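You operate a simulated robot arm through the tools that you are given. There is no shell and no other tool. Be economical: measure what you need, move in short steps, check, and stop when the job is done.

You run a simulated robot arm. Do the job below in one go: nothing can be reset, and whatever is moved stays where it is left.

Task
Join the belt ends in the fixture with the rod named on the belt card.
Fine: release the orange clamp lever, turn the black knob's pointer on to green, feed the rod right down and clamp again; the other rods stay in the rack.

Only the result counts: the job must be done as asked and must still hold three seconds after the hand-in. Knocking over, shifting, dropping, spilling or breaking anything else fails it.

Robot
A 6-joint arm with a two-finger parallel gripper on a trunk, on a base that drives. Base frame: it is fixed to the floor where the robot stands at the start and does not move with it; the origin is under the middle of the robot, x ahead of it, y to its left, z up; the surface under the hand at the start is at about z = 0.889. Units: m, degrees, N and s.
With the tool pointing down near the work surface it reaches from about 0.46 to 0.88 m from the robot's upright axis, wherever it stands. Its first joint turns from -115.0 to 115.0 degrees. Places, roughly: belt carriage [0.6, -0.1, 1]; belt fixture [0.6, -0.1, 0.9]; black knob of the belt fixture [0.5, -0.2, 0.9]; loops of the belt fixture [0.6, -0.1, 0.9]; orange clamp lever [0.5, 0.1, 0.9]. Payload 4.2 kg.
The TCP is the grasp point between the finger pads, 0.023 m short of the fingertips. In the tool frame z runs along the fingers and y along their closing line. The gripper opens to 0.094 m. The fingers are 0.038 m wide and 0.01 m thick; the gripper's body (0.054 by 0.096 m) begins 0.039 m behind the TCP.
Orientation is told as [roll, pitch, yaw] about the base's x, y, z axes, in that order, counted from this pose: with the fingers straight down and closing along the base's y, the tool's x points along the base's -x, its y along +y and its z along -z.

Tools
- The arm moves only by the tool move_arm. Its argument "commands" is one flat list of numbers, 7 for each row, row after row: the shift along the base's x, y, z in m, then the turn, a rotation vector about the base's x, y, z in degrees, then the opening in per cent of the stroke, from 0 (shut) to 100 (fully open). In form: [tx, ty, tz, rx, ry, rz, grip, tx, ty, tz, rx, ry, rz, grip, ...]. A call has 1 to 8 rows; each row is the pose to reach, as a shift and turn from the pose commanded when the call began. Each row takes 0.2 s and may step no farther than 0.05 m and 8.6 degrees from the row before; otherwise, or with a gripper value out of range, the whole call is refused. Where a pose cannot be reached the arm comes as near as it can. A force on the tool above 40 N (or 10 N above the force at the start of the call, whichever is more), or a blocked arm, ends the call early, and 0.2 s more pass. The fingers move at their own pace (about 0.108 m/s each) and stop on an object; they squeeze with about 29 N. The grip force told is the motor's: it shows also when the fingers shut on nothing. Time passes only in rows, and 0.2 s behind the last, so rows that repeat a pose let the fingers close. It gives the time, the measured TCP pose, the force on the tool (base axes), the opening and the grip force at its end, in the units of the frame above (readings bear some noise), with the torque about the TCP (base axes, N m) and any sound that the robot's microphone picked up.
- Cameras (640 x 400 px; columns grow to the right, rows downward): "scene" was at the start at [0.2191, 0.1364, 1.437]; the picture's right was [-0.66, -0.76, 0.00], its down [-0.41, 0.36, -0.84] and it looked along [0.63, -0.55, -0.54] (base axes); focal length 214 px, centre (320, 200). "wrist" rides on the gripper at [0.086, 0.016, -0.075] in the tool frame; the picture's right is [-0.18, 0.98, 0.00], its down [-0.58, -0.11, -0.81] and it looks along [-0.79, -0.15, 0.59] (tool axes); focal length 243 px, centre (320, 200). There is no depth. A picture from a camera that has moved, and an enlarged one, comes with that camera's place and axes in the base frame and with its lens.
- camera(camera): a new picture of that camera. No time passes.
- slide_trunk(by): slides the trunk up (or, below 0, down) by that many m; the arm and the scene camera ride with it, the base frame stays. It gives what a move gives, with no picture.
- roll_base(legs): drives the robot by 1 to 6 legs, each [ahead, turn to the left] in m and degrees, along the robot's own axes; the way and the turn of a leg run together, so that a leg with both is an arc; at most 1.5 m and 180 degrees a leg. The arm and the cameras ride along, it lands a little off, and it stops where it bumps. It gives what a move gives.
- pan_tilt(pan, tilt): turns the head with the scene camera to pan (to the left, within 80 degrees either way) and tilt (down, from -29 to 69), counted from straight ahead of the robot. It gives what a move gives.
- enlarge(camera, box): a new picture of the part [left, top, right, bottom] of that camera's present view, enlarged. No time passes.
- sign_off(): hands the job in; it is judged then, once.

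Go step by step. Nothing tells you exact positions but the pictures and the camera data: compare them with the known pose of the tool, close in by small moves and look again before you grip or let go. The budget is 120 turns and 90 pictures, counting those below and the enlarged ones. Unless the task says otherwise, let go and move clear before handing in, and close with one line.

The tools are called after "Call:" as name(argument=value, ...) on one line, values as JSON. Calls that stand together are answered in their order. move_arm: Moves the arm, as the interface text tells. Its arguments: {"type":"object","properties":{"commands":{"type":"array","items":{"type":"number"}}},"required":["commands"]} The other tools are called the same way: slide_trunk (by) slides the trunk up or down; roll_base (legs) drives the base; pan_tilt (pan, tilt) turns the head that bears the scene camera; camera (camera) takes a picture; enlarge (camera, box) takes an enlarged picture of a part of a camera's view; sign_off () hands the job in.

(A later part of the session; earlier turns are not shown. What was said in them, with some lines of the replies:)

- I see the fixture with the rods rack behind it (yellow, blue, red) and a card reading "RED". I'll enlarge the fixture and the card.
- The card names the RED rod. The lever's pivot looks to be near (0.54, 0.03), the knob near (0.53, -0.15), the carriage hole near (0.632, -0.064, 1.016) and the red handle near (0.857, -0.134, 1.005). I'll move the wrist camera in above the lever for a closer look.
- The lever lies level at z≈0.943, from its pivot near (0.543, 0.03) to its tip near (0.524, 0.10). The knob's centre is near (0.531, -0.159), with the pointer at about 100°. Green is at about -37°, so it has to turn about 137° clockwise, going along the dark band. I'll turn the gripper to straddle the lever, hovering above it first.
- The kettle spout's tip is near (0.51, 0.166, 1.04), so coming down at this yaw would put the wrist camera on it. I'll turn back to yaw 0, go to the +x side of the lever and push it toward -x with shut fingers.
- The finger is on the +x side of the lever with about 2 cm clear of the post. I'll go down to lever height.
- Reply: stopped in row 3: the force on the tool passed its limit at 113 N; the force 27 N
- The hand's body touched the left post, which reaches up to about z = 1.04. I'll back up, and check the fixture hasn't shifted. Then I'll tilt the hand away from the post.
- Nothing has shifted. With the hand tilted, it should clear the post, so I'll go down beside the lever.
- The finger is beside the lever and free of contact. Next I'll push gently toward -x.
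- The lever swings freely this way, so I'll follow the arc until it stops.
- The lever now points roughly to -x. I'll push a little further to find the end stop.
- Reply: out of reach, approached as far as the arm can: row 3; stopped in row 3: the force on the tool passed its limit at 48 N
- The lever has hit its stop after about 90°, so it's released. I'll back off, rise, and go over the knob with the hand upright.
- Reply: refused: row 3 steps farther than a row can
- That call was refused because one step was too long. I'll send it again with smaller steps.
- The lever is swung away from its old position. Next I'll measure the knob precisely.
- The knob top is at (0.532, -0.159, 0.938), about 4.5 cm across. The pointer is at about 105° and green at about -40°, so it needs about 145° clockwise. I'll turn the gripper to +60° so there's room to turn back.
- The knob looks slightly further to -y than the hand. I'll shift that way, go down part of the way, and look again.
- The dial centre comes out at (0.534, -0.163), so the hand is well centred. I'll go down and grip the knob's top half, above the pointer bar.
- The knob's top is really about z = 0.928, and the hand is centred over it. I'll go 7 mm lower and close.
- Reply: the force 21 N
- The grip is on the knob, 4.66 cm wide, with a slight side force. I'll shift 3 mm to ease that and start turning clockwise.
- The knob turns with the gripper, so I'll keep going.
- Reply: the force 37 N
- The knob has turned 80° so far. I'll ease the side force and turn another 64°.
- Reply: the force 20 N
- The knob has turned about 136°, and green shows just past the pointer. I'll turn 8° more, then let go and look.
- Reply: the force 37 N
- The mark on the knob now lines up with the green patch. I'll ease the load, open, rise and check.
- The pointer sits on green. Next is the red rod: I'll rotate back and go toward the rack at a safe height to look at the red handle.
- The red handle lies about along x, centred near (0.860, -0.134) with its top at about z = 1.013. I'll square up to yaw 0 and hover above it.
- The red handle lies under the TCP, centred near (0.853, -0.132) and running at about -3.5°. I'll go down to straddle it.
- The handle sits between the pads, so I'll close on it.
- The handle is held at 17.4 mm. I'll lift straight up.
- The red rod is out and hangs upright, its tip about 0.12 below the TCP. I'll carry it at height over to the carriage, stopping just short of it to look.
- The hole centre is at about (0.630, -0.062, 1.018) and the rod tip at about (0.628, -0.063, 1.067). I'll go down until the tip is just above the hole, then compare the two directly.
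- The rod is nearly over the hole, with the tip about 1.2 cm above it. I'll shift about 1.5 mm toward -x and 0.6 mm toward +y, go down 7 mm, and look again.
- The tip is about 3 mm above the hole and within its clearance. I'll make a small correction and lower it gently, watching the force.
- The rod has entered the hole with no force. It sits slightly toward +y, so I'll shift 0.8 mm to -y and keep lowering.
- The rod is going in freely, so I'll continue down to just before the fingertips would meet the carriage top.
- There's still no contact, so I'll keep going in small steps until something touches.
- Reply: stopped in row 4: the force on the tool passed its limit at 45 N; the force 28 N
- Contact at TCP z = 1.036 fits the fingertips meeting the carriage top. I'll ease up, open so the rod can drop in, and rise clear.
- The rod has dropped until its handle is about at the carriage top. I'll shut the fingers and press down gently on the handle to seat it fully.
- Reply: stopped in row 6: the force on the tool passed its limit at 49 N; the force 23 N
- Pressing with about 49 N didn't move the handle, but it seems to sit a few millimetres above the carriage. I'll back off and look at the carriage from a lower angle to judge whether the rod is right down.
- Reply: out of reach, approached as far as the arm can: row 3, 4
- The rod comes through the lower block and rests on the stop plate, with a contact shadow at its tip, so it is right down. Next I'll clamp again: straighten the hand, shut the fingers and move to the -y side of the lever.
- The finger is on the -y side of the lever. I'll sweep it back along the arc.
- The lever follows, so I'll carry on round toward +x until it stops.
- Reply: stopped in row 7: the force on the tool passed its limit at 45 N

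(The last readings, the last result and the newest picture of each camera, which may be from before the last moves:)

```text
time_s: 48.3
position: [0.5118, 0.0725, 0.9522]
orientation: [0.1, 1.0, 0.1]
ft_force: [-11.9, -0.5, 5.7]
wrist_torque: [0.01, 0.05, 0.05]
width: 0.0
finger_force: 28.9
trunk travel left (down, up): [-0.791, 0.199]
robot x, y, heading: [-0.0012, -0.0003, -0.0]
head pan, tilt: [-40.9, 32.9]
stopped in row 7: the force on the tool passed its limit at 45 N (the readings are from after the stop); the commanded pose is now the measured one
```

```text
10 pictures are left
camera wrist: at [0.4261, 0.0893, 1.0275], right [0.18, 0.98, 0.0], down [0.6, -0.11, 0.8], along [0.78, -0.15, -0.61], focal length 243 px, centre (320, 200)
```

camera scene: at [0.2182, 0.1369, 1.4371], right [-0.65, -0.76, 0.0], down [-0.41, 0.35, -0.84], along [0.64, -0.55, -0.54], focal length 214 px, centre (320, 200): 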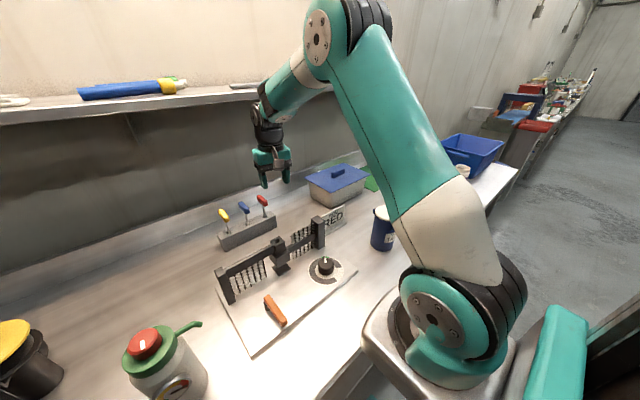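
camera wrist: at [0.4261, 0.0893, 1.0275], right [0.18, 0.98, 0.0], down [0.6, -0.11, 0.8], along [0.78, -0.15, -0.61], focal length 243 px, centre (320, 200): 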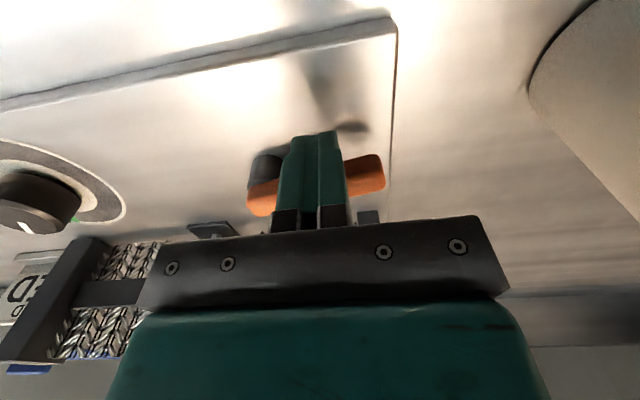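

The lever is back at its clamped stop, with a firm 45 N. I'll back away to -x, rise clear, and check everything.

Call:
move_arm(commands=[-0.012, -0.002, 0, 0, 0, 0, 0, -0.02, -0.006, 0.02, 0, 0, 0, 0, -0.02, -0.02, 0.06, 0, 0, 0, 0, -0.015, -0.05, 0.1, 0, 0, 0, 0, -0.01, -0.08, 0.14, 0, 0, 0, 0, 0, -0.1, 0.18, 0, 0, 0, 20, 0, -0.12, 0.22, 0, 0, 0, 20, 0, -0.12, 0.26, 0, 0, 0, 20])

Call:
camera(camera="scene")

Call:
enlarge(camera="wrist", box=[160, 0, 480, 200])

```text
refused: row 4 steps farther than a row can; nothing moved
```

```text
9 pictures are left
camera scene: at [0.2173, 0.1372, 1.4372], right [-0.65, -0.76, 0.0], down [-0.41, 0.35, -0.84], along [0.64, -0.55, -0.54], focal length 214 px, centre (320, 200)
```

scene: 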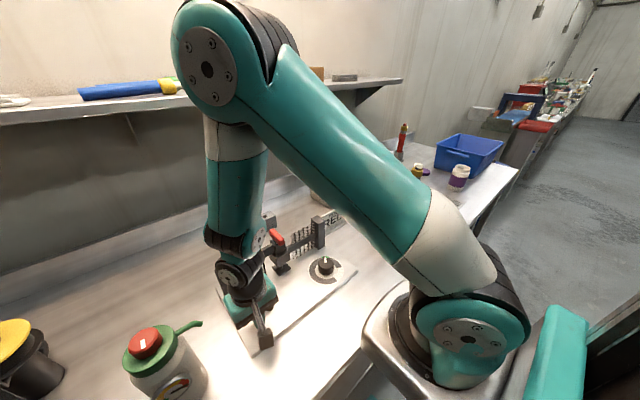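

```text
2.00 times, centred on (320, 100) of wrist
camera zoom: at [0.4261, 0.0893, 1.0275], right [0.18, 0.98, 0.0], down [0.6, -0.11, 0.8], along [0.78, -0.15, -0.61], focal length 485 px, centre (320, 400)
```

zoom: 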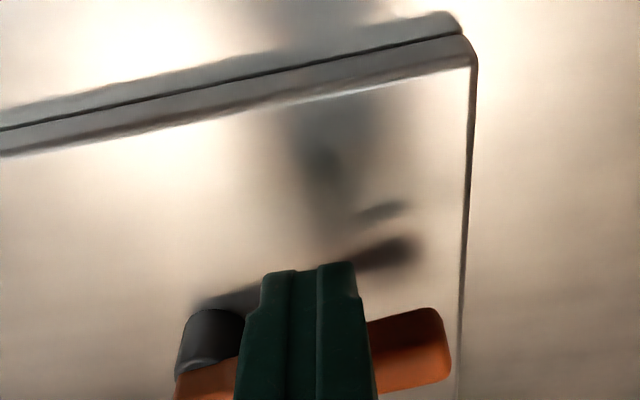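

That call was refused for one step being too long. I'll retreat again with smaller steps, moving straight up.

Call:
move_arm(commands=[-0.012, -0.002, 0, 0, 0, 0, 0, -0.018, -0.004, 0.02, 0, 0, 0, 0, -0.018, -0.006, 0.06, 0, 0, 0, 0, -0.018, -0.01, 0.1, 0, 0, 0, 0, -0.018, -0.015, 0.14, 0, 0, 0, 0, -0.018, -0.02, 0.18, 0, 0, 0, 20, -0.018, -0.03, 0.22, 0, 0, 0, 20, -0.018, -0.04, 0.26, 0, 0, 0, 20])

Call:
enlarge(camera="scene", box=[190, 200, 350, 360])

Call:
enlarge(camera="wrist", box=[100, 0, 420, 200])

```text
time_s: 50.1
position: [0.4961, 0.0322, 1.2137]
orientation: [0.2, 0.8, 0.1]
ft_force: [0.3, -0.3, -0.6]
wrist_torque: [-0.01, 0.01, 0.02]
width: 0.0188
finger_force: 0.0
trunk travel left (down, up): [-0.791, 0.199]
robot x, y, heading: [-0.003, 0.0011, 0.1]
head pan, tilt: [-40.9, 32.9]
```

```text
2.50 times, centred on (270, 280) of scene
camera zoom: at [0.2186, 0.1373, 1.4369], right [-0.65, -0.76, 0.0], down [-0.41, 0.35, -0.84], along [0.64, -0.55, -0.54], focal length 536 px, centre (445, 0)
```

zoom: 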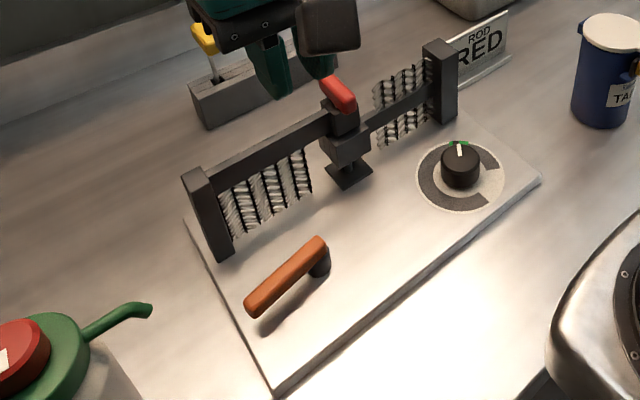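

```text
2.00 times, centred on (260, 100) of wrist
camera zoom: at [0.4107, 0.0488, 1.2886], right [0.18, 0.98, 0.0], down [0.59, -0.11, 0.8], along [0.78, -0.15, -0.6], focal length 485 px, centre (440, 400)
```

zoom: 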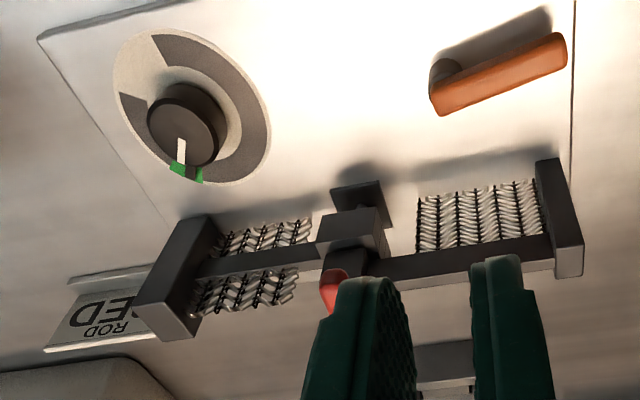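

The red rod is down on its stop, the pointer is on green, the lever is back at its clamped stop, and the blue and yellow rods are still in the rack. The hand is clear, so I'm handing in.

Call:
sign_off()

```text
The job is handed in.
```

I joined the belt ends with the red rod named on the card: it rests on the stop plate with the knob pointer on green and the lever clamped again. The blue and yellow rods stayed in the rack. Early on the gripper body bumped the fixture's left post (113 N), but nothing appeared to have shifted.
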